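You operate a simulated robot arm through the tools that you are given. There is no shell and no other tool.

You run a simulated robot arm. Do the job below in one go: nothing can be reset, and whatever is moved stays where it is left.

TASK
Wipe the grease off the large ring, then stand the cream pan on it.
Fine: the frying pan goes to the cork trivet, the cloth back; the small ring is still hot, so keep off it. What is to be rubbed or washed off counts as gone when no trace of it is left.
Where things are to end (x, y in the base frame): black frying pan within 35 mm of [240, 780]; cream pan within 35 mm of [550, 470].
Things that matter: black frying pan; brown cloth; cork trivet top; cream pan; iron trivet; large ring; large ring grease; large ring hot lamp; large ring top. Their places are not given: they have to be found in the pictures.

The check looks at the end state, three seconds after you hand in, the way a careful person would. Anything else that was tipped, shoved, dropped, spilled or broken makes it a failure. Flat cloth is picked up by pressing the open fingertips on it (5 to 10 N) and closing them slowly along it; thin cloth reads only 2 to 8 mm in the jaws.

THE ROBOT
A 7-joint arm with a two-finger parallel gripper, fixed in place. Base frame: the origin is on the floor under the middle of its stand, x ahead of it, y to its left, z up. Units: mm, rad, N and s.
With the tool pointing down near the work surface it reaches from about 320 to 740 mm from the base axis. Its first joint turns from -2.007 to 2.007 rad. Payload 3.91 kg.
The TCP is the grasp point between the finger pads, 30 mm short of the fingertips. In the tool frame z runs along the fingers and y along their closing line. Largest opening 110 mm; finger width 20, thickness 10; the body of the gripper, 48 by 112 mm, starts 55 mm behind the TCP.
Orientation is that of the tool frame in the base frame, as a unit quaternion [x, y, z, w]. With the fingers straight down and closing along the base's y, the tool's x points along the base's -x, its y along +y and its z along -z.

THE INTERFACE
- The arm moves only by the tool step_arm. Its argument "moves" is a list of rows, each an object (a shift or turn left out is 0, a gripper value left out holds the last) with "travel": the shift along the tool's x, y, z in mm, a list of three; "delta_rot": the turn, a rotation vector about the tool's x, y, z in rad, a list of three. In form: [{"travel": [x, y, z], "delta_rot": [wx, wy, wz]}, ...]. A call has 1 to 20 rows; each row is the pose to reach, as a shift and turn from the pose commanded when the call began, along the tool's axes at that moment. "claw" is the opening in per cent of the stroke, from 0 (shut) to 100 (fully open), set as the call begins (left out, the last holds). Rows are played at 5 a second. More than 50 mm and 0.15 rad between two rows, or a gripper value outside its range, and nothing of the call is played. Where a pose cannot be reached the arm comes as near as it can. A force on the tool above 40 N (or 10 N above the force at the start of the call, whichever is more), or a blocked arm, ends the call early, and 0.2 s more pass. Each finger travels about 108 mm/s and halts on what it meets, pressing with about 28 N; the grip force reading is that of the motor and also rises with nothing between the fingers. The clock runs only during rows and for 0.2 s after the last one: add rows that repeat a pose to give the fingers time. The reply holds the time, the measured pose of the TCP, the force on the tool along the base axes, the opening and the grip force, in the units named above and with some noise, with the torque about the TCP (base axes, N m) and any sound that the robot's microphone picked up.
- Cameras (640 x 400 px; columns grow to the right, rows downward): "scene" is fixed at [219.9, -501.2, 1514.3]; the picture's right is [0.96, -0.26, 0.00], its down [-0.14, -0.52, -0.84] and it looks along [0.22, 0.81, -0.54] (base axes); focal length 313 px, centre (320, 200). "wrist" rides on the gripper at [72, 17, -103] in the tool frame; the picture's right is [-0.23, 0.97, 0.00], its down [-0.76, -0.18, -0.62] and it looks along [-0.61, -0.14, 0.78] (tool axes); focal length 222 px, centre (320, 200).
- grab_frame(camera): a new picture of that camera. The clock stands still meanwhile.
- lift_body(by): slides the trunk up (or, below 0, down) by that many mm; the arm rides with it, the base frame stays. It gives what a move gives, with no picture.
- locate(camera, pixels): there is no depth. For up to 12 entries [column, row, z] of the newest picture of that camera ("zoom" is the newest enlarged one), the place [x, y] in the base frame at which the ray of that pixel passes the height z, good to about 2 mm. The clock stands still meanwhile.
- zoom(camera, box): a new picture of the part [left, top, right, bottom] of that camera's present view, enlarged. The clock stands still meanwhile.
- job_done(): hands the job in; it is judged then, once.

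Unless the task says otherwise, let go and move clear before handing in.

The tools are called after "Request:" by a JSON object that holds its "api" and its "payload". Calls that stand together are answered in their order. step_arm: Moves the arm, as the interface text tells. Its arguments: {"type":"object","properties":{"moves":{"type":"array","items":{"type":"object","properties":{"travel":{"type":"array","items":{"type":"number"}},"delta_rot":{"type":"array","items":{"type":"number"}}}}},"claw":{"type":"number"}},"required":["moves"]} The other tools are called the same way: lift_body (by) moves the trunk up or down; grab_frame (camera) takes a picture; locate (camera, pixels) gives the place at which the rays of pixels pass given heights; zoom (camera, box) takes an enlarged picture of a part of a camera's view; job_done () hands the job in.

At the start:

```text
clock: 0.0
tcp_pos: [434.1, 190.2, 1230.0]
tcp_rot: [-0.001, 1.0, 0.0, 0.0]
contact_force: [0.6, -0.8, -0.4]
torque: [0.0, 0.0, 0.03]
opening: 109.8
grasp_force: 0.0
trunk travel left (down, up): [-875.0, 115.0]
```

scene: 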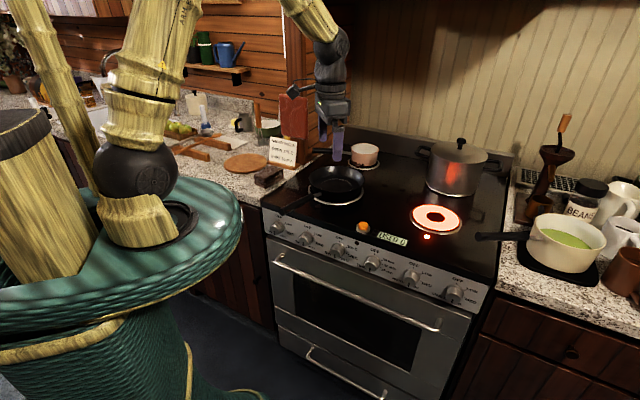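
wrist: 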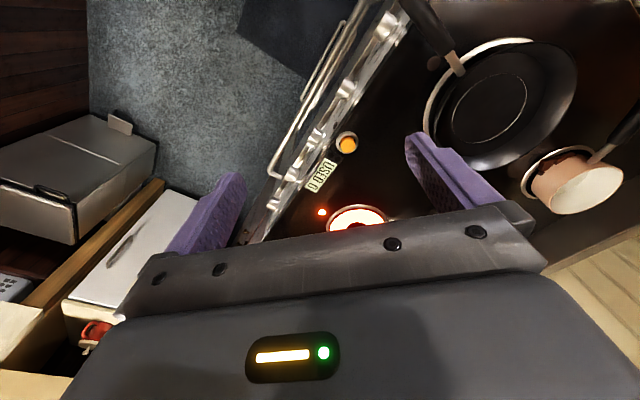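

The scene shows a stove with the black frying pan around (337,183), a small pink/cream pan at (365,153), a glowing ring at (436,218), and the counter at left with a cork-coloured disc near (245,163). I'll zoom in to identify things before moving.

Request:
{"api": "zoom", "payload": {"camera": "scene", "box": [160, 90, 400, 240]}}

Request:
{"api": "zoom", "payload": {"camera": "scene", "box": [260, 120, 420, 220]}}

Request:
{"api": "zoom", "payload": {"camera": "scene", "box": [400, 110, 640, 260]}}

```text
2.67 times, centred on (280, 165) of scene
```

zoom: 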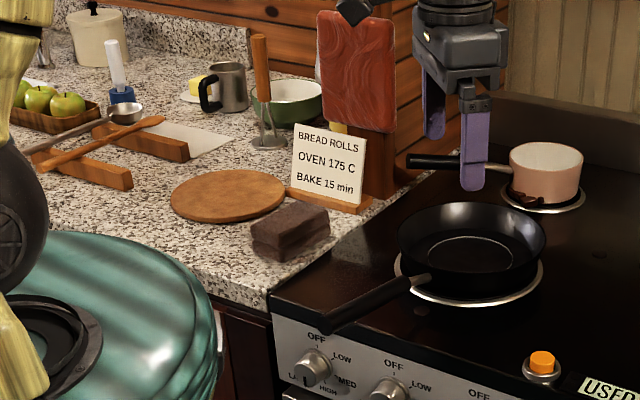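

```text
4.00 times, centred on (340, 170) of scene
```

zoom: 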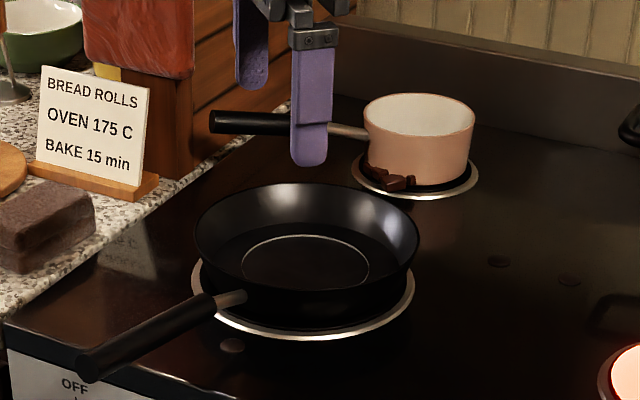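

```text
2.67 times, centred on (520, 185) of scene
```

zoom: 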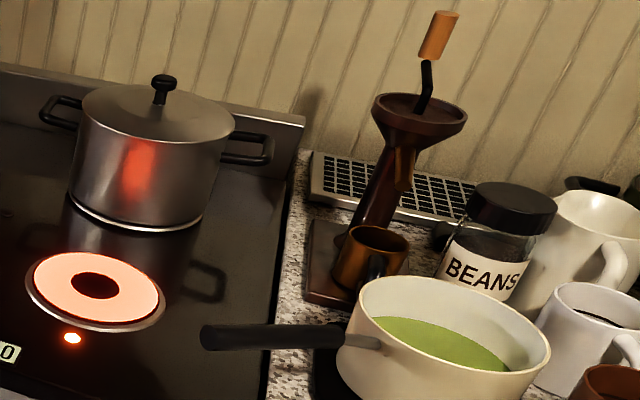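

I see a cream pan with green contents on the right at (565,240), the frying pan on a ring, the cork disc at (245,163) and a brown folded thing at (268,176). I'll locate these at several heights and cross-check with the wrist camera.

Request:
{"api": "grab_frame", "payload": {"camera": "scene"}}

Request:
{"api": "grab_frame", "payload": {"camera": "wrist"}}

Request:
{"api": "locate", "payload": {"camera": "scene", "pixels": [[436, 218, 900], [436, 218, 950], [436, 218, 850], [245, 163, 900], [245, 163, 950], [268, 176, 900], [338, 188, 900], [338, 188, 950], [365, 165, 900], [565, 255, 900], [565, 240, 950], [458, 190, 900]]}}

Request:
{"api": "locate", "payload": {"camera": "wrist", "pixels": [[357, 218, 900], [357, 218, 950], [357, 218, 850], [490, 105, 900], [490, 105, 950], [575, 195, 900], [347, 142, 900], [322, 212, 900]]}}

```text
taken
```

scene: 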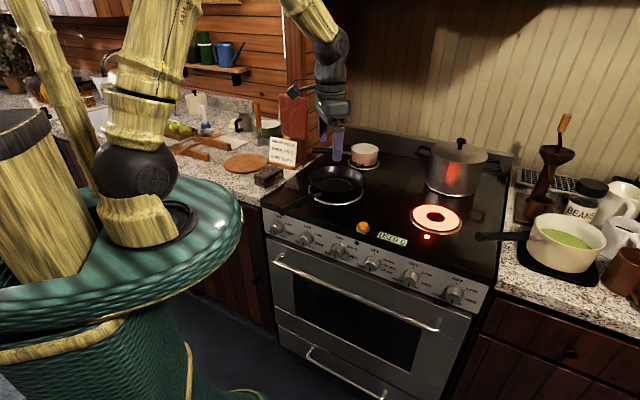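

```text
taken
```

wrist: 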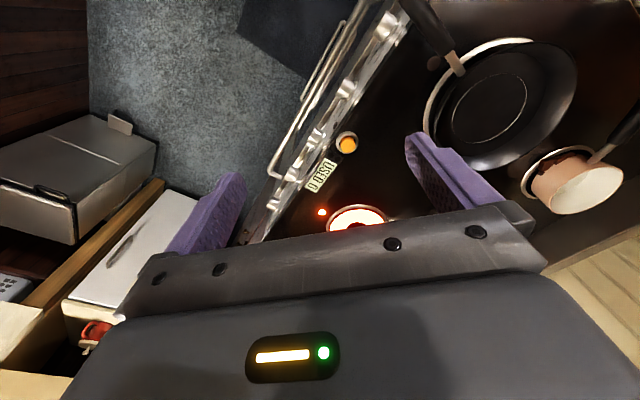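

```text
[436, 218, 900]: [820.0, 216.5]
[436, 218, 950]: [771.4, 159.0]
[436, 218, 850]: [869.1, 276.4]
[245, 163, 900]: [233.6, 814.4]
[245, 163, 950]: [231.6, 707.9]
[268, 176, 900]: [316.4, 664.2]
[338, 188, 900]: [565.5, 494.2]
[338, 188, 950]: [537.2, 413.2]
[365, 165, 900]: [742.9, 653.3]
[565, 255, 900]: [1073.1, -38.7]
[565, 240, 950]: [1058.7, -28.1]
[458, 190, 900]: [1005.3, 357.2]
```

```text
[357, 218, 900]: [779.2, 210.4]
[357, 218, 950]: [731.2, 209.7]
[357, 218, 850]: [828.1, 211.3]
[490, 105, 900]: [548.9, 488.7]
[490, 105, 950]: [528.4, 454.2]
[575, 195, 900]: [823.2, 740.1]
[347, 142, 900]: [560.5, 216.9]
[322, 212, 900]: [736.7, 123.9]
```

The stove top seems to be near z≈900 with the frying pan's ring at about [550,470]. I'll zoom in tighter on the brown cloth, cork disc, lamps and the cream pan with its trivet.

Request:
{"api": "zoom", "payload": {"camera": "scene", "box": [216, 140, 296, 190]}}

Request:
{"api": "zoom", "payload": {"camera": "scene", "box": [464, 190, 624, 290]}}

Request:
{"api": "zoom", "payload": {"camera": "scene", "box": [270, 150, 390, 225]}}

Request:
{"api": "zoom", "payload": {"camera": "wrist", "box": [250, 0, 640, 244]}}

```text
8.00 times, centred on (256, 165) of scene
```

zoom: 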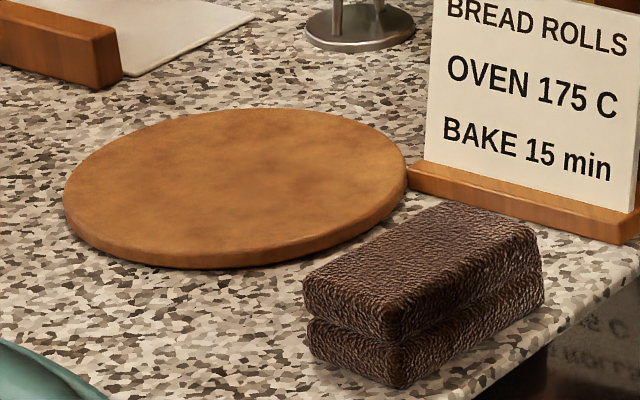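

```text
4.00 times, centred on (544, 240) of scene
```

zoom: 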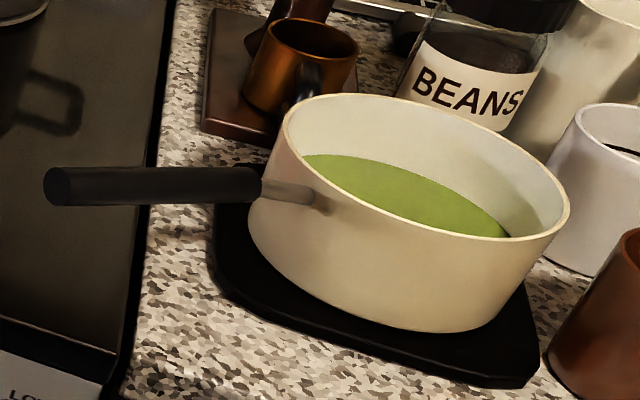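

```text
5.33 times, centred on (330, 188) of scene
```

zoom: 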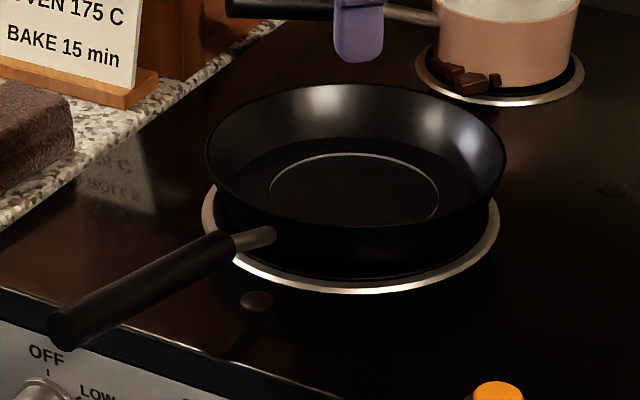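

```text
1.64 times, centred on (445, 122) of wrist
```

zoom: 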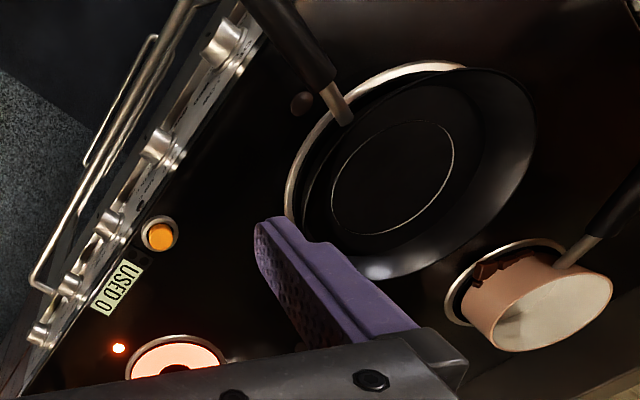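

The brown cloth is a folded pad at (268,176); the cream pan sits on a dark trivet at right with its handle end at about (476,236). I'll locate their outlines at plausible heights.

Request:
{"api": "locate", "payload": {"camera": "scene", "pixels": [[476, 236, 950], [476, 236, 1000], [529, 237, 950], [529, 237, 1000], [534, 218, 1000], [606, 243, 1000], [570, 228, 1000], [517, 260, 900], [598, 285, 900], [519, 238, 900]]}}

Request:
{"api": "locate", "payload": {"camera": "scene", "pixels": [[224, 166, 910], [267, 162, 910], [245, 154, 910], [242, 172, 910], [254, 180, 900], [266, 188, 900], [284, 178, 900], [276, 166, 940], [254, 175, 940], [267, 182, 940], [283, 171, 940]]}}

Request:
{"api": "locate", "payload": {"camera": "scene", "pixels": [[309, 190, 900], [363, 190, 900], [333, 205, 900], [283, 212, 950], [316, 195, 950], [309, 180, 950], [365, 182, 950], [336, 167, 950], [338, 192, 950], [318, 206, 900], [364, 227, 900], [427, 237, 900]]}}

```text
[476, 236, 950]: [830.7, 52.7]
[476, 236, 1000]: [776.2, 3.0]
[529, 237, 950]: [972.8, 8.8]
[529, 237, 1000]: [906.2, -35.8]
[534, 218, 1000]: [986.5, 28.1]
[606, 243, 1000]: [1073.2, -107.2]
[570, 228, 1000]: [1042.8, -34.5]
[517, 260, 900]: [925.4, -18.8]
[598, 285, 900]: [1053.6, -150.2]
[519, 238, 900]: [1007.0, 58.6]
```

```text
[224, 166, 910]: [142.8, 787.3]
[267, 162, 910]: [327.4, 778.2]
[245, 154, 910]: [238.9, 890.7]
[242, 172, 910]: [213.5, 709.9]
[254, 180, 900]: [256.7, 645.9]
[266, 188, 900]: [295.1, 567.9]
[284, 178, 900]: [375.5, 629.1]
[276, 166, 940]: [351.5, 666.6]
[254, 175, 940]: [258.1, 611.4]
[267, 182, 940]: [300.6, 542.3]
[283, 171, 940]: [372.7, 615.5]
```

```text
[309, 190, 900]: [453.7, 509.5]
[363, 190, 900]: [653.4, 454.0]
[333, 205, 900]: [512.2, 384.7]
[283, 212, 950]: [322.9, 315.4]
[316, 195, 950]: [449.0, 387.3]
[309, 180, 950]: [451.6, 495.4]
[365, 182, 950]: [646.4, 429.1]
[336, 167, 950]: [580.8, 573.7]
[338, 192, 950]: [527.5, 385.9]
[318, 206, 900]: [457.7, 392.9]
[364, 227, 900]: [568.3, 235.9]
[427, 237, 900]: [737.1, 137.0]
```

The cork disc centre comes out near (235,783) and the frying pan's ring near (553,480), matching the targets; the cream pan's handle (476→529, 237) points back toward the robot at r≈800–940. I'll swing the wrist camera over the frying pan, keeping high, for a closer look.

Request:
{"api": "step_arm", "payload": {"moves": [{"travel": [6, 32, 0], "delta_rot": [0, 0, -0.125]}, {"travel": [12, 64, 0], "delta_rot": [0, 0, -0.25]}, {"travel": [18, 96, 0], "delta_rot": [0, 0, -0.375]}, {"travel": [24, 128, 0], "delta_rot": [0, 0, -0.5]}, {"travel": [30, 160, 0], "delta_rot": [0, 0, -0.625]}, {"travel": [34, 190, 0], "delta_rot": [0, 0, -0.75]}, {"travel": [34, 190, 0], "delta_rot": [0, 0, -0.75]}], "claw": 100}}

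Request:
{"api": "grab_frame", "payload": {"camera": "wrist"}}

Request:
{"api": "grab_frame", "payload": {"camera": "scene"}}

```text
clock: 1.6
tcp_pos: [400.2, 380.1, 1227.9]
tcp_rot: [-0.367, 0.93, 0.0, -0.001]
contact_force: [0.4, 0.6, -0.6]
torque: [0.02, 0.03, -0.01]
opening: 110.3
grasp_force: 0.0
trunk travel left (down, up): [-875.0, 115.0]
```

```text
taken
```

wrist: 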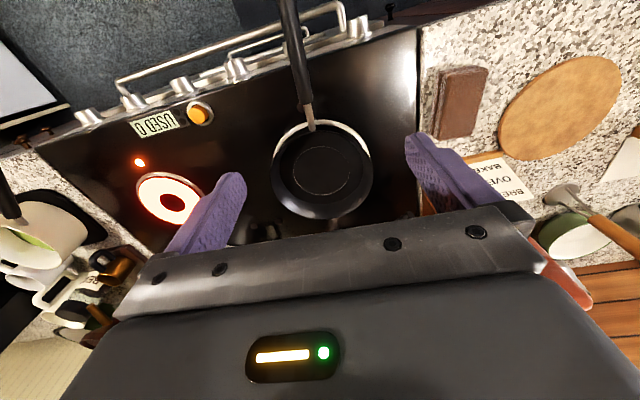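

```text
taken
```

scene: 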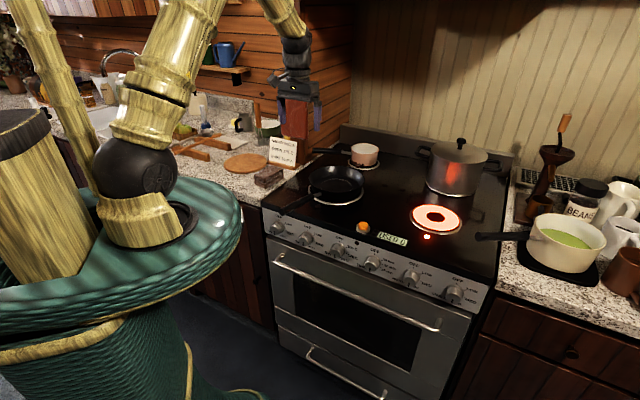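

This wrist view shows the whole work area: frying pan (322,170) with handle up to (290,0), cloth (461,103), cork disc (560,107), glowing ring (168,198), cream pan (40,230). I'll triangulate these against the scene view.

Request:
{"api": "locate", "payload": {"camera": "wrist", "pixels": [[168, 198, 900], [168, 198, 920], [560, 107, 900], [560, 107, 915], [461, 103, 900], [461, 103, 940], [322, 170, 910], [311, 127, 950], [292, 25, 950], [292, 25, 1000], [140, 162, 900], [200, 113, 900]]}}

Request:
{"api": "zoom", "payload": {"camera": "wrist", "box": [200, 0, 440, 150]}}

Request:
{"api": "zoom", "payload": {"camera": "wrist", "box": [400, 30, 640, 180]}}

Request:
{"api": "zoom", "payload": {"camera": "wrist", "box": [0, 130, 240, 280]}}

```text
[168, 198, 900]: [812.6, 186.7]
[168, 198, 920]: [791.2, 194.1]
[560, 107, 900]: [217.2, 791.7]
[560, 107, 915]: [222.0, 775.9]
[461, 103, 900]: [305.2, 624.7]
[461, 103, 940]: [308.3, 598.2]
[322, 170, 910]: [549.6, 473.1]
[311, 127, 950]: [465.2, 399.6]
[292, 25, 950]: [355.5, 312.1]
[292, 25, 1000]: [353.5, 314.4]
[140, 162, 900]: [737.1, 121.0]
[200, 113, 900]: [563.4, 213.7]
```

```text
2.67 times, centred on (320, 75) of wrist
```

zoom: 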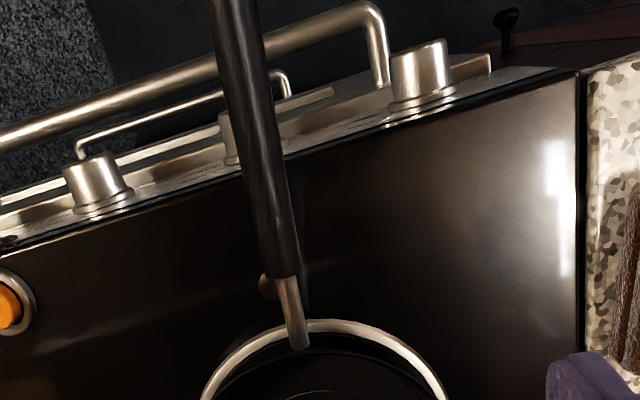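

```text
2.67 times, centred on (520, 105) of wrist
```

zoom: 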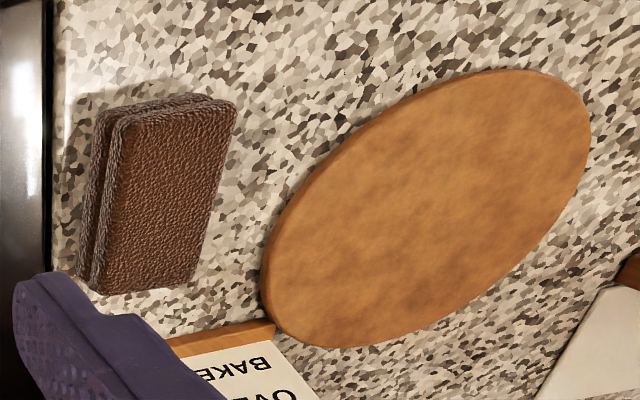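

```text
2.67 times, centred on (120, 205) of wrist
```

zoom: 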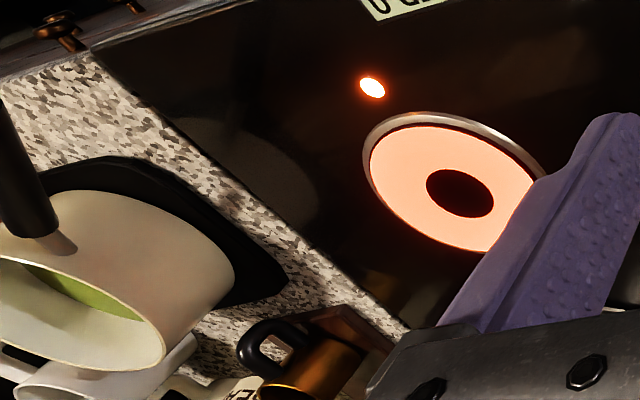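

The glowing ring's lamp (140,162) is lit, and the large ring's lamp beside the handle is dark. I'll zoom on the gripper to see whether a camera housing sticks out, and triangulate the frying pan handle better.

Request:
{"api": "zoom", "payload": {"camera": "scene", "box": [256, 30, 352, 140]}}

Request:
{"api": "locate", "payload": {"camera": "wrist", "pixels": [[307, 103, 940], [307, 103, 960], [289, 5, 960], [273, 169, 905], [372, 169, 905], [316, 121, 905], [22, 188, 960], [22, 188, 980], [0, 155, 980], [0, 155, 960]]}}

Request:
{"api": "locate", "payload": {"camera": "scene", "pixels": [[313.7, 195.6, 940], [313.7, 195.6, 960], [322, 194, 940], [322, 194, 960], [529, 237, 960], [529, 237, 980], [476, 236, 960], [476, 236, 980]]}}

```text
3.64 times, centred on (304, 85) of scene
```

zoom: 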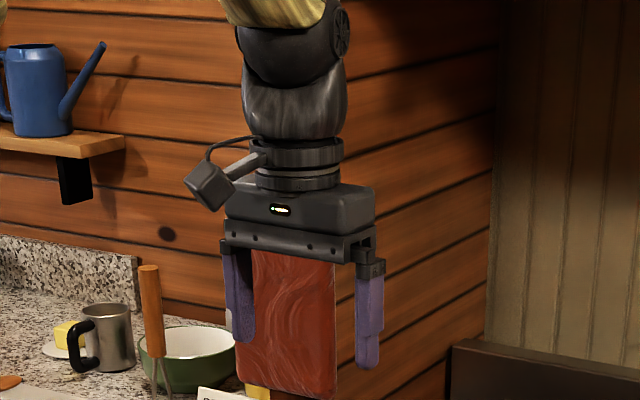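

```text
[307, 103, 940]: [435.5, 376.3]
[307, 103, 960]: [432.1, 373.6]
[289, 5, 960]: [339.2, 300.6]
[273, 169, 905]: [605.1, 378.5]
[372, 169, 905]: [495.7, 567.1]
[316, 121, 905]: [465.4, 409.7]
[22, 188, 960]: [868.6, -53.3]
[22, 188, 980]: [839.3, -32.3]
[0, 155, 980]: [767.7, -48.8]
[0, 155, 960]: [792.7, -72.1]
```

```text
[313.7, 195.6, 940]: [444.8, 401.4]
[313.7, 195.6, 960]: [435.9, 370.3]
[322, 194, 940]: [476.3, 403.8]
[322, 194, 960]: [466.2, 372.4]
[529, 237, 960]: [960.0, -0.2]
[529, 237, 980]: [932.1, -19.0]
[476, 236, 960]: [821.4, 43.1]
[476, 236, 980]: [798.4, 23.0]
```

The camera box sticks out on the tool's +x side, which would hang under the gripper if I tilt the tool outward along a handle. I'll test in free space whether the wrist can be turned half a turn so the camera sits on top.

Request:
{"api": "step_arm", "payload": {"moves": [{"delta_rot": [0, 0, 0.14]}, {"delta_rot": [0, 0, 0.28]}, {"delta_rot": [0, 0, 0.42]}, {"delta_rot": [0, 0, 0.56]}, {"delta_rot": [0, 0, 0.7]}, {"delta_rot": [0, 0, 0.84]}, {"delta_rot": [0, 0, 0.98]}, {"delta_rot": [0, 0, 1.12]}, {"delta_rot": [0, 0, 1.26]}, {"delta_rot": [0, 0, 1.4]}, {"delta_rot": [0, 0, 1.54]}, {"delta_rot": [0, 0, 1.54]}]}}

```text
clock: 4.2
tcp_pos: [400.4, 380.3, 1230.3]
tcp_rot: [0.386, 0.922, 0.0, 0.0]
contact_force: [-0.7, -0.7, 0.7]
torque: [-0.03, 0.01, 0.01]
opening: 110.1
grasp_force: 0.1
trunk travel left (down, up): [-875.0, 115.0]
```

The wrist followed the 1.54 rad turn with no trouble. I'll continue the rest of the half turn.

Request:
{"api": "step_arm", "payload": {"moves": [{"delta_rot": [0, 0, 0.14]}, {"delta_rot": [0, 0, 0.28]}, {"delta_rot": [0, 0, 0.42]}, {"delta_rot": [0, 0, 0.56]}, {"delta_rot": [0, 0, 0.7]}, {"delta_rot": [0, 0, 0.84]}, {"delta_rot": [0, 0, 0.98]}, {"delta_rot": [0, 0, 1.12]}, {"delta_rot": [0, 0, 1.26]}, {"delta_rot": [0, 0, 1.4]}, {"delta_rot": [0, 0, 1.54]}, {"delta_rot": [0, 0, 1.6]}, {"delta_rot": [0, 0, 1.6]}]}}

Request:
{"api": "grab_frame", "payload": {"camera": "wrist"}}

Request:
{"api": "grab_frame", "payload": {"camera": "scene"}}

```text
clock: 7.0
tcp_pos: [399.9, 380.2, 1229.5]
tcp_rot: [0.931, 0.366, 0.001, -0.001]
contact_force: [0.5, 0.1, 0.2]
torque: [0.01, 0.02, -0.01]
opening: 110.1
grasp_force: 0.0
trunk travel left (down, up): [-875.0, 115.0]
```

```text
taken
```

wrist: 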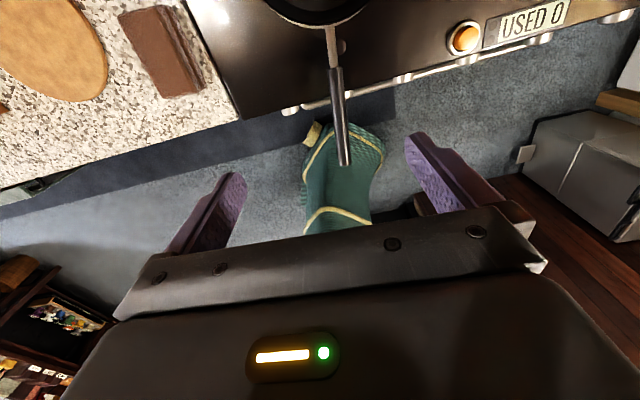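

```text
taken
```

scene: 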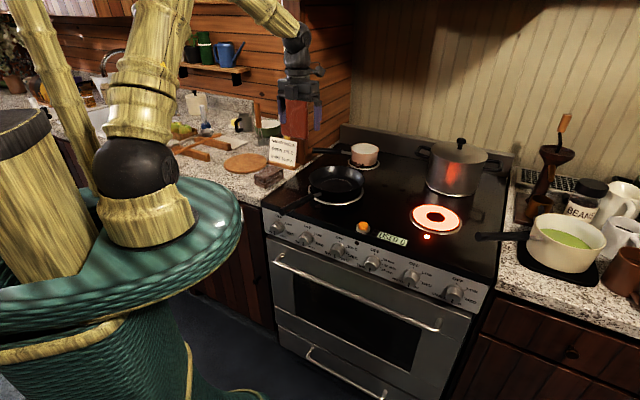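

The flip works: camera is now on the outer side, with the handle end at (345,163) and the joint at (333,65). I'll align over the handle, then tilt the tool outward by about 48°.

Request:
{"api": "step_arm", "payload": {"moves": [{"travel": [0.7, 8, 33], "delta_rot": [0, 0, 0.02]}, {"travel": [1.5, 16, 66], "delta_rot": [0, 0, 0.04]}, {"travel": [2.2, 24, 100], "delta_rot": [0, 0, 0.064]}, {"travel": [2.2, 24, 100], "delta_rot": [0, 0, 0.064]}]}}

Request:
{"api": "step_arm", "payload": {"moves": [{"delta_rot": [0, 0.14, 0]}, {"delta_rot": [0, 0.28, 0]}, {"delta_rot": [0, 0.42, 0]}, {"delta_rot": [0, 0.56, 0]}, {"delta_rot": [0, 0.7, 0]}, {"delta_rot": [0, 0.838, 0]}, {"delta_rot": [0, 0.838, 0]}]}}

Request:
{"api": "grab_frame", "payload": {"camera": "wrist"}}

Request:
{"api": "grab_frame", "payload": {"camera": "scene"}}

```text
clock: 8.0
tcp_pos: [416.8, 364.4, 1129.3]
tcp_rot: [0.941, 0.338, 0.0, 0.001]
contact_force: [0.6, -0.5, 0.3]
torque: [0.04, -0.01, 0.04]
opening: 110.0
grasp_force: 0.0
trunk travel left (down, up): [-875.0, 115.0]
```

```text
clock: 9.6
tcp_pos: [415.7, 365.1, 1129.3]
tcp_rot: [0.86, 0.308, 0.383, -0.137]
contact_force: [0.3, 0.1, 0.4]
torque: [-0.01, -0.02, -0.04]
opening: 110.2
grasp_force: 0.0
trunk travel left (down, up): [-875.0, 115.0]
```

```text
taken
```

wrist: 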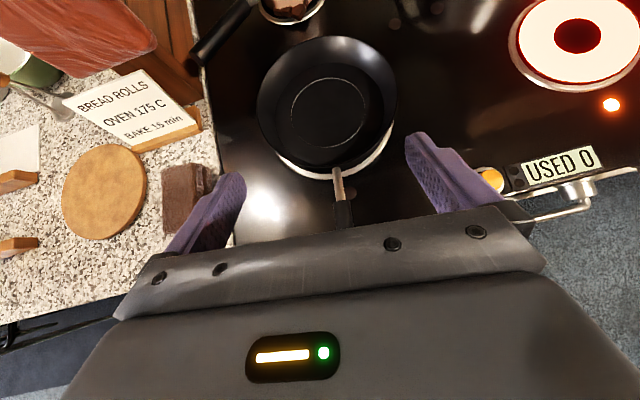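

```text
taken
```

scene: 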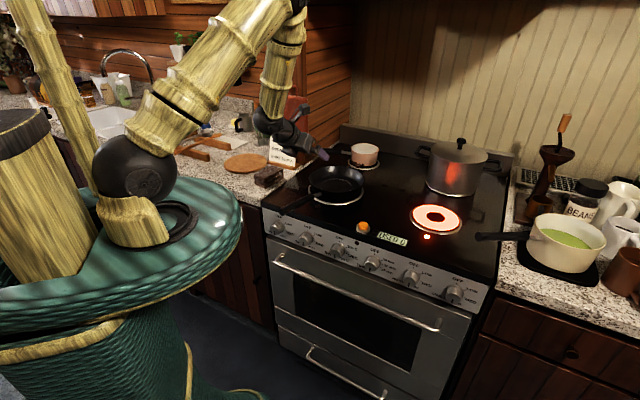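

The tilted pose works and the handle lies between the fingers, joint at about (342,200). I'll check the handle location in this view before descending.

Request:
{"api": "zoom", "payload": {"camera": "wrist", "box": [260, 120, 420, 220]}}

Request:
{"api": "locate", "payload": {"camera": "wrist", "pixels": [[342, 201, 957], [342, 201, 962], [337, 170, 945], [337, 170, 955], [328, 112, 915], [105, 190, 900], [105, 190, 915], [616, 104, 900]]}}

```text
4.00 times, centred on (340, 170) of wrist
```

zoom: 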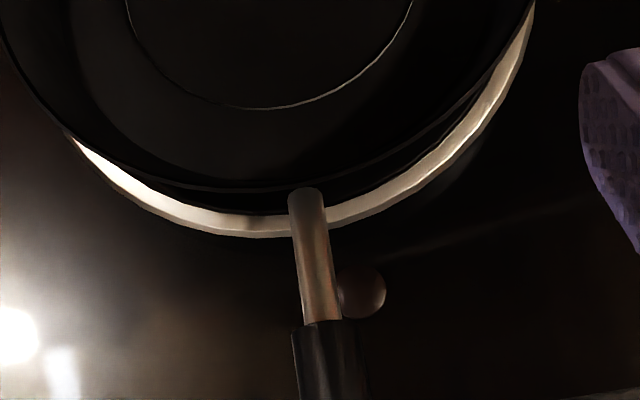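

```text
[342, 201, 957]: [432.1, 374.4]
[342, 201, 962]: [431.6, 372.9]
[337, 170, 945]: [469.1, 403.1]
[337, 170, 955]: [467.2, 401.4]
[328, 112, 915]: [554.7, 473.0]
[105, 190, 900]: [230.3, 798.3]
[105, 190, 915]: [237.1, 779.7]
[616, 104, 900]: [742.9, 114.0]
```

The handle joint is at about (432,374,957), so 20 mm behind it on the black grip is (416,361.5). I'll descend most of the way first, with the small yaw fix.

Request:
{"api": "step_arm", "payload": {"moves": [{"travel": [-30, 0.8, 26], "delta_rot": [-0.005, 0, 0.005]}, {"travel": [-60, 1.5, 52], "delta_rot": [-0.01, 0, 0.01]}, {"travel": [-90, 2.3, 79], "delta_rot": [-0.015, 0, 0.0134]}, {"travel": [-90, 2.3, 79], "delta_rot": [-0.015, 0, 0.0134]}]}}

Request:
{"api": "grab_frame", "payload": {"camera": "wrist"}}

Request:
{"api": "zoom", "payload": {"camera": "scene", "box": [240, 90, 400, 240]}}

```text
clock: 10.6
tcp_pos: [417.6, 362.0, 1009.9]
tcp_rot: [0.863, 0.3, 0.384, -0.133]
contact_force: [0.0, 0.2, -0.7]
torque: [-0.01, -0.02, 0.01]
opening: 110.2
grasp_force: 0.0
trunk travel left (down, up): [-875.0, 115.0]
```

```text
taken
```

wrist: 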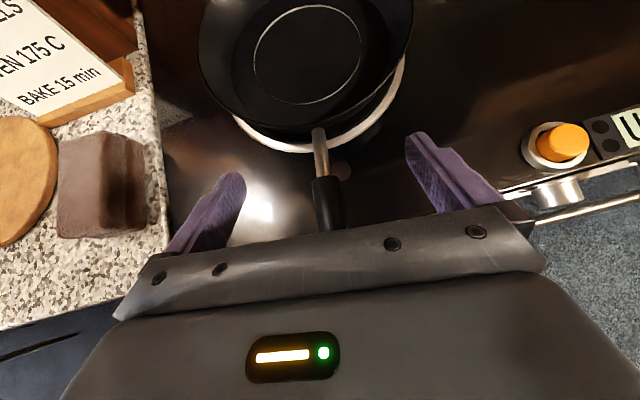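

```text
2.67 times, centred on (320, 165) of scene
```

zoom: 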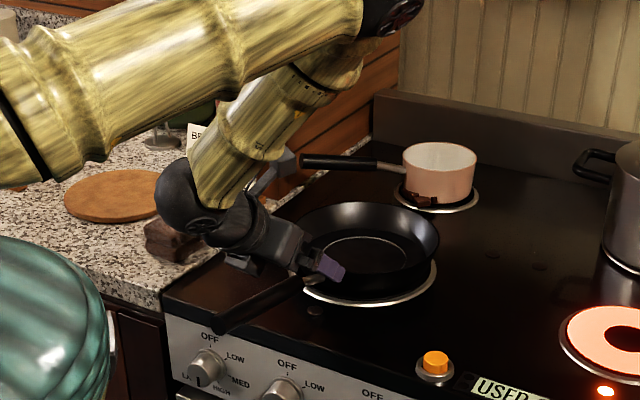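

The handle is centred between the fingers at about (327,195). I'll go down the last 51 mm.

Request:
{"api": "step_arm", "payload": {"moves": [{"travel": [-13, -0.2, 11]}, {"travel": [-26, -0.4, 22]}, {"travel": [-33, -0.5, 28]}, {"travel": [-39, -0.6, 33]}, {"travel": [-39, -0.6, 33]}]}}

Request:
{"api": "grab_frame", "payload": {"camera": "wrist"}}

Request:
{"api": "zoom", "payload": {"camera": "scene", "box": [260, 140, 388, 220]}}

```text
clock: 11.8
tcp_pos: [415.9, 361.9, 958.7]
tcp_rot: [0.863, 0.299, 0.384, -0.133]
contact_force: [-0.5, -0.1, 0.4]
torque: [-0.06, 0.07, 0.01]
opening: 109.9
grasp_force: 0.0
trunk travel left (down, up): [-875.0, 115.0]
```

```text
taken
```

wrist: 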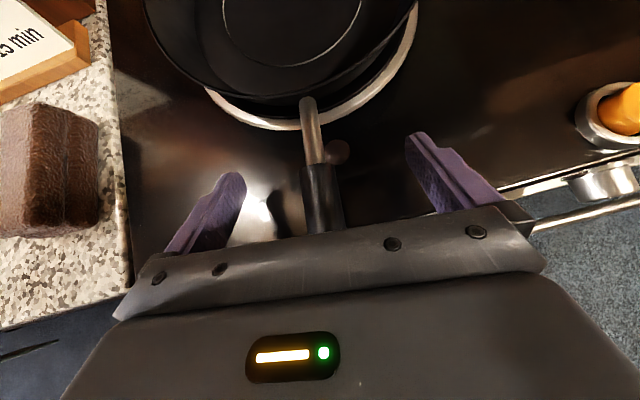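

```text
5.00 times, centred on (324, 180) of scene
```

zoom: 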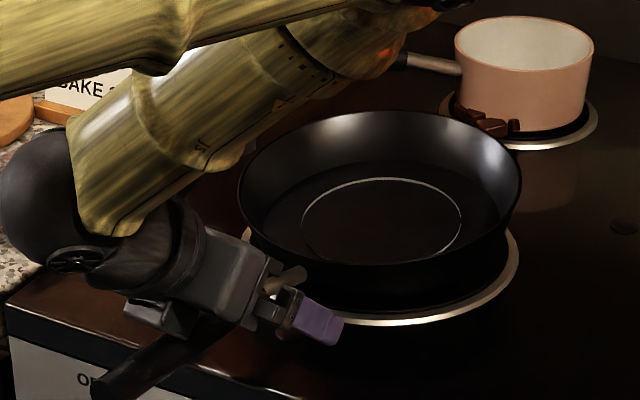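

The black grip is in the jaws with no contact force. I'll close on it.

Request:
{"api": "step_arm", "payload": {"moves": [{"travel": [0, 0, 0]}, {"travel": [0, 0, 0]}, {"travel": [0, 0, 0]}, {"travel": [0, 0, 0]}, {"travel": [0, 0, 0]}], "claw": 0}}

Request:
{"api": "grab_frame", "payload": {"camera": "wrist"}}

```text
clock: 13.0
tcp_pos: [414.7, 361.7, 958.2]
tcp_rot: [0.863, 0.299, 0.384, -0.133]
contact_force: [0.1, 0.7, -0.1]
torque: [-0.04, 0.08, 0.06]
opening: 26.6
grasp_force: 27.7
trunk travel left (down, up): [-875.0, 115.0]
```

```text
taken
```

wrist: 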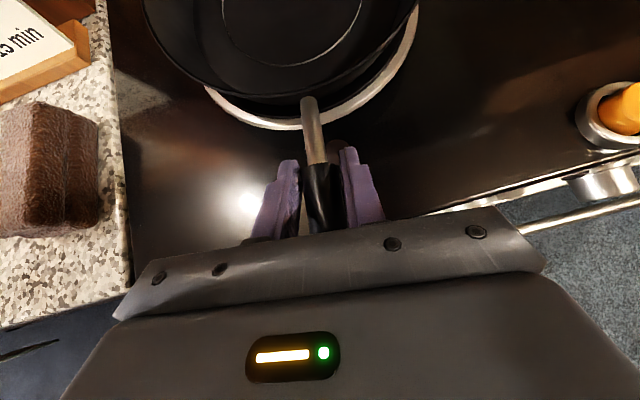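

The jaws hold the grip at 26.6 mm with 27.7 N. I'll lift 25 mm slowly and watch the weight and torque.

Request:
{"api": "step_arm", "payload": {"moves": [{"travel": [3, 0, -2.7]}, {"travel": [6, 0, -5.4]}, {"travel": [9, 0, -8.1]}, {"travel": [12, 0, -10.8]}, {"travel": [15, 0, -13.4]}, {"travel": [18.6, 0, -16.8]}, {"travel": [18.6, 0, -16.8]}]}}

Request:
{"api": "grab_frame", "payload": {"camera": "wrist"}}

Request:
{"api": "zoom", "payload": {"camera": "scene", "box": [260, 140, 388, 220]}}

```text
clock: 14.6
tcp_pos: [415.4, 362.4, 984.0]
tcp_rot: [0.863, 0.3, 0.384, -0.133]
contact_force: [0.1, 1.2, -4.3]
torque: [-0.43, 0.47, 0.0]
opening: 27.0
grasp_force: 28.6
trunk travel left (down, up): [-875.0, 115.0]
```

```text
taken
```

wrist: 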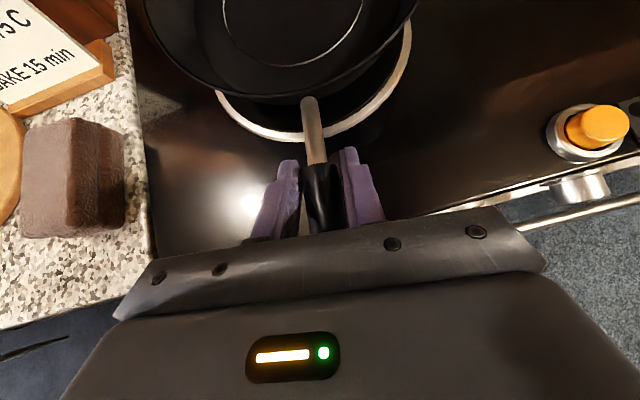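

```text
5.00 times, centred on (324, 180) of scene
```

zoom: 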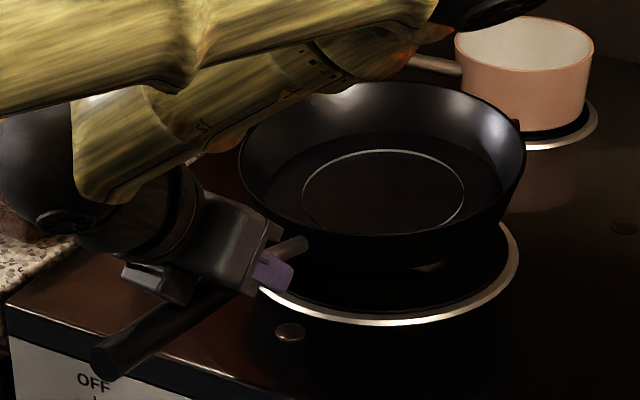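

The pan lifts level (about 4.3 N, 0.64 N·m), and yellowish grease shows on the ring. Before carrying it I'll map the obstacles near the cork disc: card, red board, whisk and bowl.

Request:
{"api": "zoom", "payload": {"camera": "scene", "box": [160, 80, 320, 180]}}

Request:
{"api": "locate", "payload": {"camera": "scene", "pixels": [[267, 163, 900], [296, 170, 900], [270, 138, 1000], [297, 143, 1000], [262, 144, 900], [200, 158, 900], [185, 150, 900]]}}

Request:
{"api": "locate", "payload": {"camera": "wrist", "pixels": [[115, 78, 900], [0, 103, 900], [0, 170, 915], [70, 130, 940], [25, 235, 900], [150, 258, 900]]}}

```text
4.00 times, centred on (240, 130) of scene
```

zoom: 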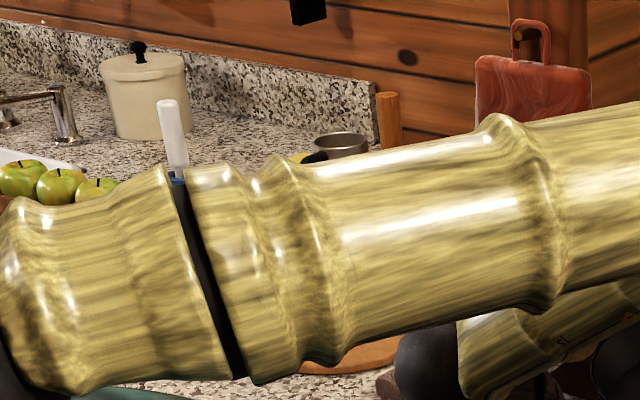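

```text
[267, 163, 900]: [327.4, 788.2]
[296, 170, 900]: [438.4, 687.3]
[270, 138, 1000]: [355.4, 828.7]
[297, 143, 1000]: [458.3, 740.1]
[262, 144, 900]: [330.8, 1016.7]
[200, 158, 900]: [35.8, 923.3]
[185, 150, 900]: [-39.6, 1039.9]
```

```text
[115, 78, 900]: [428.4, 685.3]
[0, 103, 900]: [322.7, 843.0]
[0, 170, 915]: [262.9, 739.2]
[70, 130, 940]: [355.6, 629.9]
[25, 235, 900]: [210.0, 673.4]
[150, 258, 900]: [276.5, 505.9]
```

The card base runs from about (327,788) to (438,687) with its top near z≈1010, so I'll aim the pan slightly left at about (228,772) and keep the swing high and retracted. First I raise and retract.

Request:
{"api": "step_arm", "payload": {"moves": [{"travel": [5, 0, -4.5]}, {"travel": [13, 0, -12]}, {"travel": [22, 0, -24]}, {"travel": [31, 0, -43]}, {"travel": [40, 0.1, -65]}, {"travel": [48, 0.1, -88]}, {"travel": [55, 0.2, -107]}, {"travel": [59, 0.2, -119]}, {"travel": [60, 0.2, -122]}, {"travel": [60, 0.2, -122]}]}}

Request:
{"api": "grab_frame", "payload": {"camera": "scene"}}

Request:
{"api": "grab_frame", "payload": {"camera": "wrist"}}

```text
clock: 16.8
tcp_pos: [375.2, 330.3, 1110.2]
tcp_rot: [0.863, 0.299, 0.385, -0.134]
contact_force: [0.6, -0.1, -5.1]
torque: [-0.39, 0.48, 0.04]
opening: 26.8
grasp_force: 28.2
trunk travel left (down, up): [-875.0, 115.0]
```

```text
taken
```

scene: 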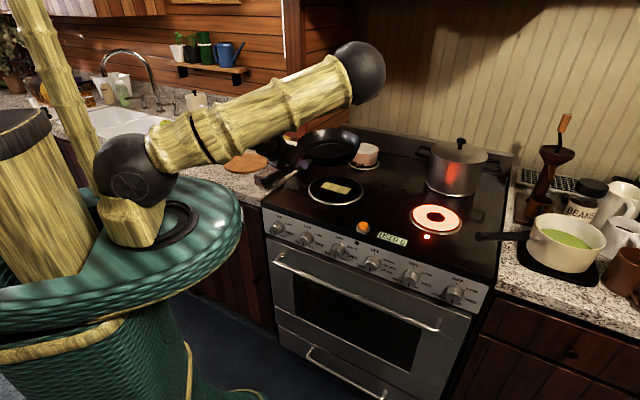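

```text
taken
```

wrist: 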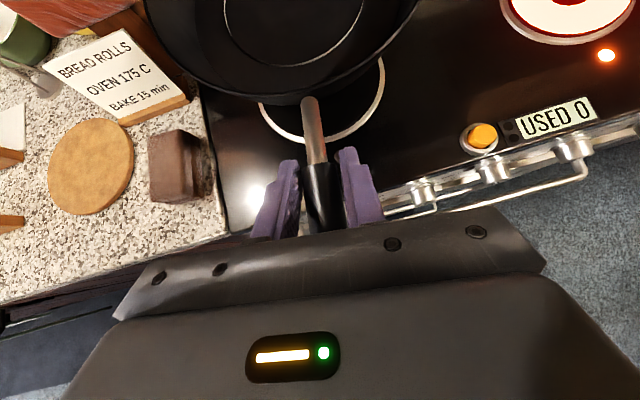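

The yellow grease patch is now visible on the ring at (336,187), and the pan is held firmly. I'll swing it left around the base while retracted.

Request:
{"api": "step_arm", "payload": {"moves": [{"travel": [-0.7, -15, -0.8], "delta_rot": [0.0223, 0, -0.0201]}, {"travel": [-2.5, -39.9, -2.8], "delta_rot": [0.0594, 0, -0.0535]}, {"travel": [-5.8, -69.6, -6.4], "delta_rot": [0.104, 0, -0.0937]}, {"travel": [-10.2, -98.9, -11.4], "delta_rot": [0.1486, 0, -0.1338]}, {"travel": [-15.9, -127.7, -17.6], "delta_rot": [0.1932, 0, -0.1739]}, {"travel": [-22.6, -156.1, -25.1], "delta_rot": [0.2378, 0, -0.2141]}, {"travel": [-30.5, -183.7, -33.9], "delta_rot": [0.2823, 0, -0.2542]}, {"travel": [-39.5, -210.6, -43.8], "delta_rot": [0.3269, 0, -0.2944]}, {"travel": [-49.6, -236.6, -55.1], "delta_rot": [0.3715, 0, -0.3345]}, {"travel": [-54.9, -249.3, -61], "delta_rot": [0.3938, 0, -0.3546]}, {"travel": [-58.7, -257.7, -65.2], "delta_rot": [0.4087, 0, -0.368]}, {"travel": [-58.7, -257.7, -65.2], "delta_rot": [0.4087, 0, -0.368]}]}}

Request:
{"api": "grab_frame", "payload": {"camera": "scene"}}

Request:
{"api": "grab_frame", "payload": {"camera": "wrist"}}

```text
clock: 19.4
tcp_pos: [148.8, 478.9, 1109.2]
tcp_rot: [0.749, 0.523, 0.333, -0.233]
contact_force: [0.7, -0.1, -5.7]
torque: [-0.6, 0.22, -0.02]
opening: 26.9
grasp_force: 27.8
trunk travel left (down, up): [-875.0, 115.0]
```

```text
taken
```

scene: 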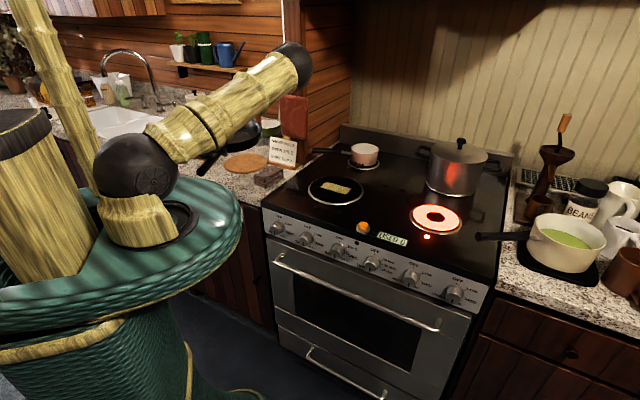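

```text
taken
```

wrist: 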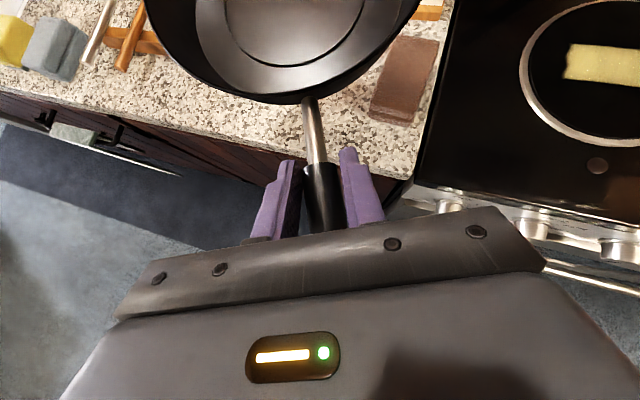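

Pan is over the left counter with nothing touched. I'll extend outward over the cork disc at the same height, turning slightly so the handle stays clear of the cloth.

Request:
{"api": "step_arm", "payload": {"moves": [{"travel": [6, -3.7, 6.7], "delta_rot": [-0.009, 0, 0.008]}, {"travel": [18, -11, 20], "delta_rot": [-0.027, 0, 0.024]}, {"travel": [34, -21, 38], "delta_rot": [-0.05, 0, 0.045]}, {"travel": [50, -31, 56], "delta_rot": [-0.075, 0, 0.067]}, {"travel": [66, -40.6, 73.3], "delta_rot": [-0.098, 0, 0.088]}, {"travel": [78, -48, 86.7], "delta_rot": [-0.116, 0, 0.104]}, {"travel": [84.5, -52, 93.9], "delta_rot": [-0.126, 0, 0.113]}, {"travel": [86.5, -53.2, 96.1], "delta_rot": [-0.1285, 0, 0.1157]}, {"travel": [86.5, -53.2, 96.1], "delta_rot": [-0.1285, 0, 0.1157]}]}}

Request:
{"api": "grab_frame", "payload": {"camera": "scene"}}

Request:
{"api": "grab_frame", "payload": {"camera": "wrist"}}

```text
clock: 21.4
tcp_pos: [143.0, 618.1, 1110.3]
tcp_rot: [0.791, 0.457, 0.351, -0.203]
contact_force: [0.2, -0.1, -4.5]
torque: [-0.54, 0.35, 0.01]
opening: 26.8
grasp_force: 27.6
trunk travel left (down, up): [-875.0, 115.0]
```

```text
taken
```

scene: 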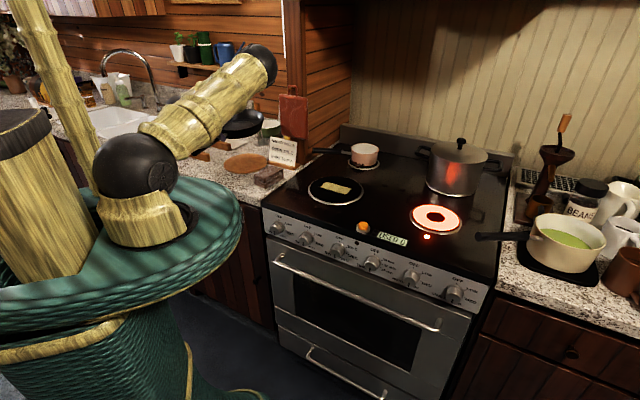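

```text
taken
```

wrist: 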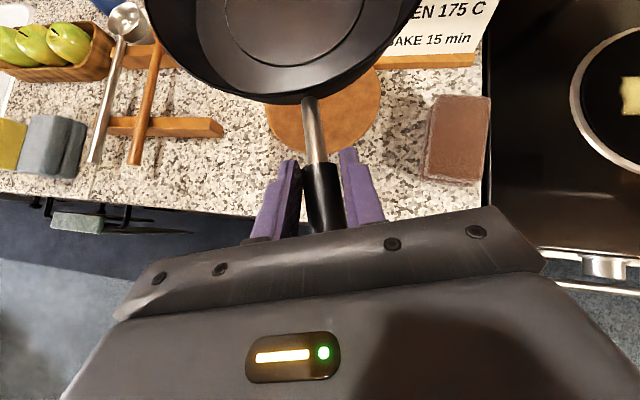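

The pan is above the cork disc (disc visible around (325,110)). I'll check clearances to the spoon rest (222,128), the ladle (125,20) and the card at (480,60) before lowering.

Request:
{"api": "locate", "payload": {"camera": "wrist", "pixels": [[222, 130, 930], [222, 130, 900], [150, 60, 940], [125, 20, 940], [380, 110, 915], [265, 110, 915], [322, 155, 915], [475, 58, 910], [383, 62, 910], [318, 5, 1070]]}}

Request:
{"api": "zoom", "payload": {"camera": "scene", "box": [180, 90, 310, 190]}}

```text
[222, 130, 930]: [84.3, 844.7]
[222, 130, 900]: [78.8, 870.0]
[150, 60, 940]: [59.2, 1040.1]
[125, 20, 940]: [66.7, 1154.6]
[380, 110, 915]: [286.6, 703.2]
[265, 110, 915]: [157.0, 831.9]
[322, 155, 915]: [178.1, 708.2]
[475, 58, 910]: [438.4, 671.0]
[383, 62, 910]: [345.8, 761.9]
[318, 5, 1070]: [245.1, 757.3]
```

```text
4.00 times, centred on (245, 140) of scene
```

zoom: 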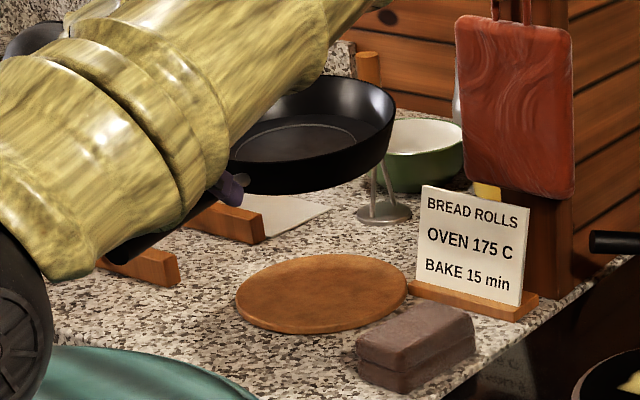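

Clearances are fine. I'll lower 120 mm, then creep down until the pan touches.

Request:
{"api": "step_arm", "payload": {"moves": [{"travel": [-7, 0, 6.3]}, {"travel": [-22, 0, 19.8]}, {"travel": [-40, 0, 36]}, {"travel": [-58, 0, 52.2]}, {"travel": [-74, 0, 66.6]}, {"travel": [-85, 0, 76.5]}, {"travel": [-89.2, 0, 80.3]}, {"travel": [-89.2, 0, 80.3]}]}}

Request:
{"api": "grab_frame", "payload": {"camera": "wrist"}}

Request:
{"api": "zoom", "payload": {"camera": "scene", "box": [180, 90, 310, 190]}}

```text
clock: 23.2
tcp_pos: [143.5, 617.6, 989.0]
tcp_rot: [0.791, 0.456, 0.352, -0.203]
contact_force: [-0.8, 0.2, -4.7]
torque: [-0.51, 0.32, 0.02]
opening: 26.8
grasp_force: 27.5
trunk travel left (down, up): [-875.0, 115.0]
```

```text
taken
```

wrist: 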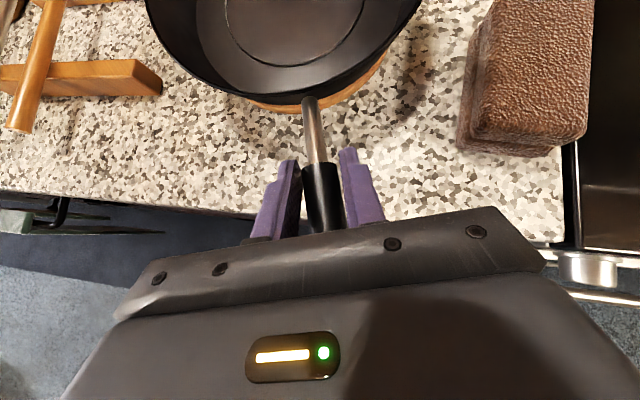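

```text
4.00 times, centred on (245, 140) of scene
```

zoom: 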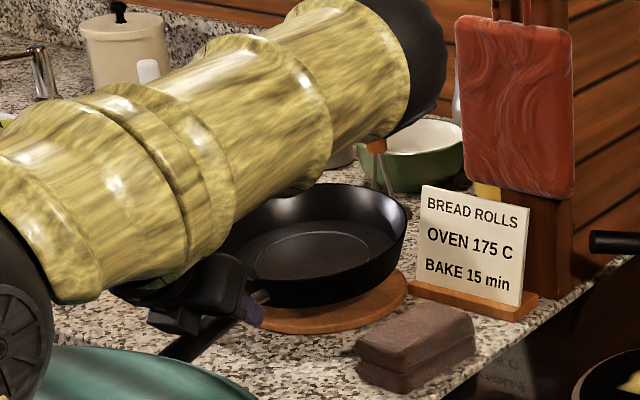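

The pan is hovering just above the cork. I'll creep down 22 mm and watch the force.

Request:
{"api": "step_arm", "payload": {"moves": [{"travel": [-3, 0, 2.7]}, {"travel": [-6, 0, 5.4]}, {"travel": [-9, 0, 8.1]}, {"travel": [-11.9, 0, 10.7]}, {"travel": [-14, 0, 12.7]}, {"travel": [-16.3, 0, 14.7]}, {"travel": [-16.3, 0, 14.7]}]}}

```text
clock: 24.8
tcp_pos: [143.3, 617.7, 968.7]
tcp_rot: [0.792, 0.456, 0.352, -0.203]
contact_force: [-0.1, 0.2, -5.1]
torque: [-0.54, 0.35, 0.0]
opening: 26.6
grasp_force: 28.5
trunk travel left (down, up): [-875.0, 115.0]
```

No contact yet at z=968.7. I'll continue in 2 mm steps.

Request:
{"api": "step_arm", "payload": {"moves": [{"travel": [-1.5, 0, 1.35]}, {"travel": [-3, 0, 2.7]}, {"travel": [-4.5, 0, 4]}, {"travel": [-4.5, 0, 4]}]}}

Request:
{"api": "zoom", "payload": {"camera": "scene", "box": [220, 130, 300, 180]}}

```text
clock: 25.8
tcp_pos: [142.5, 617.7, 963.6]
tcp_rot: [0.792, 0.455, 0.353, -0.203]
contact_force: [0.5, -0.7, 3.1]
torque: [0.14, -0.14, -0.08]
opening: 26.6
grasp_force: 27.9
trunk travel left (down, up): [-875.0, 115.0]
```

```text
8.00 times, centred on (260, 155) of scene
```

zoom: 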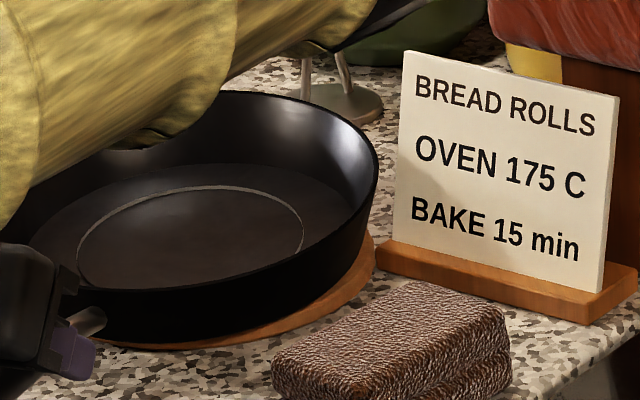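

The pan's weight has gone onto the cork (force now +3 N). I'll open the jaws partway and let it settle.

Request:
{"api": "step_arm", "payload": {"moves": [{"travel": [0, 0, 0]}, {"travel": [0, 0, 0]}, {"travel": [0, 0, 0]}, {"travel": [0, 0, 0]}], "claw": 60}}

Request:
{"api": "grab_frame", "payload": {"camera": "wrist"}}

Request:
{"api": "zoom", "payload": {"camera": "scene", "box": [180, 110, 310, 190]}}

```text
clock: 26.8
tcp_pos: [143.2, 618.0, 963.0]
tcp_rot: [0.792, 0.456, 0.352, -0.203]
contact_force: [-0.1, -0.7, 1.0]
torque: [-0.04, -0.03, 0.0]
opening: 66.1
grasp_force: 0.2
trunk travel left (down, up): [-875.0, 115.0]
```

```text
taken
```

wrist: 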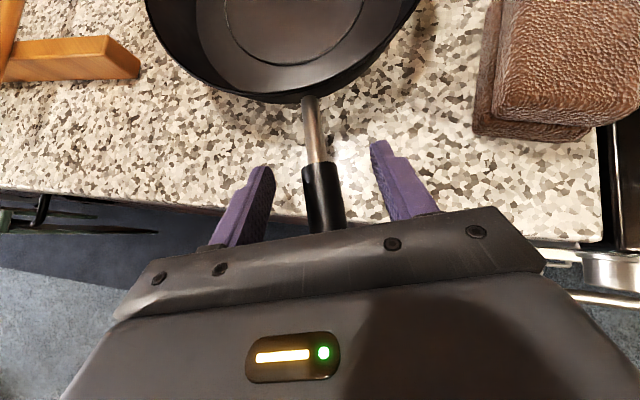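

```text
4.92 times, centred on (245, 150) of scene
```

zoom: 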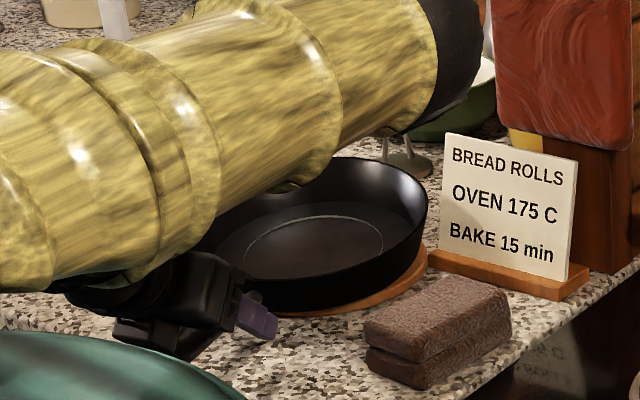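

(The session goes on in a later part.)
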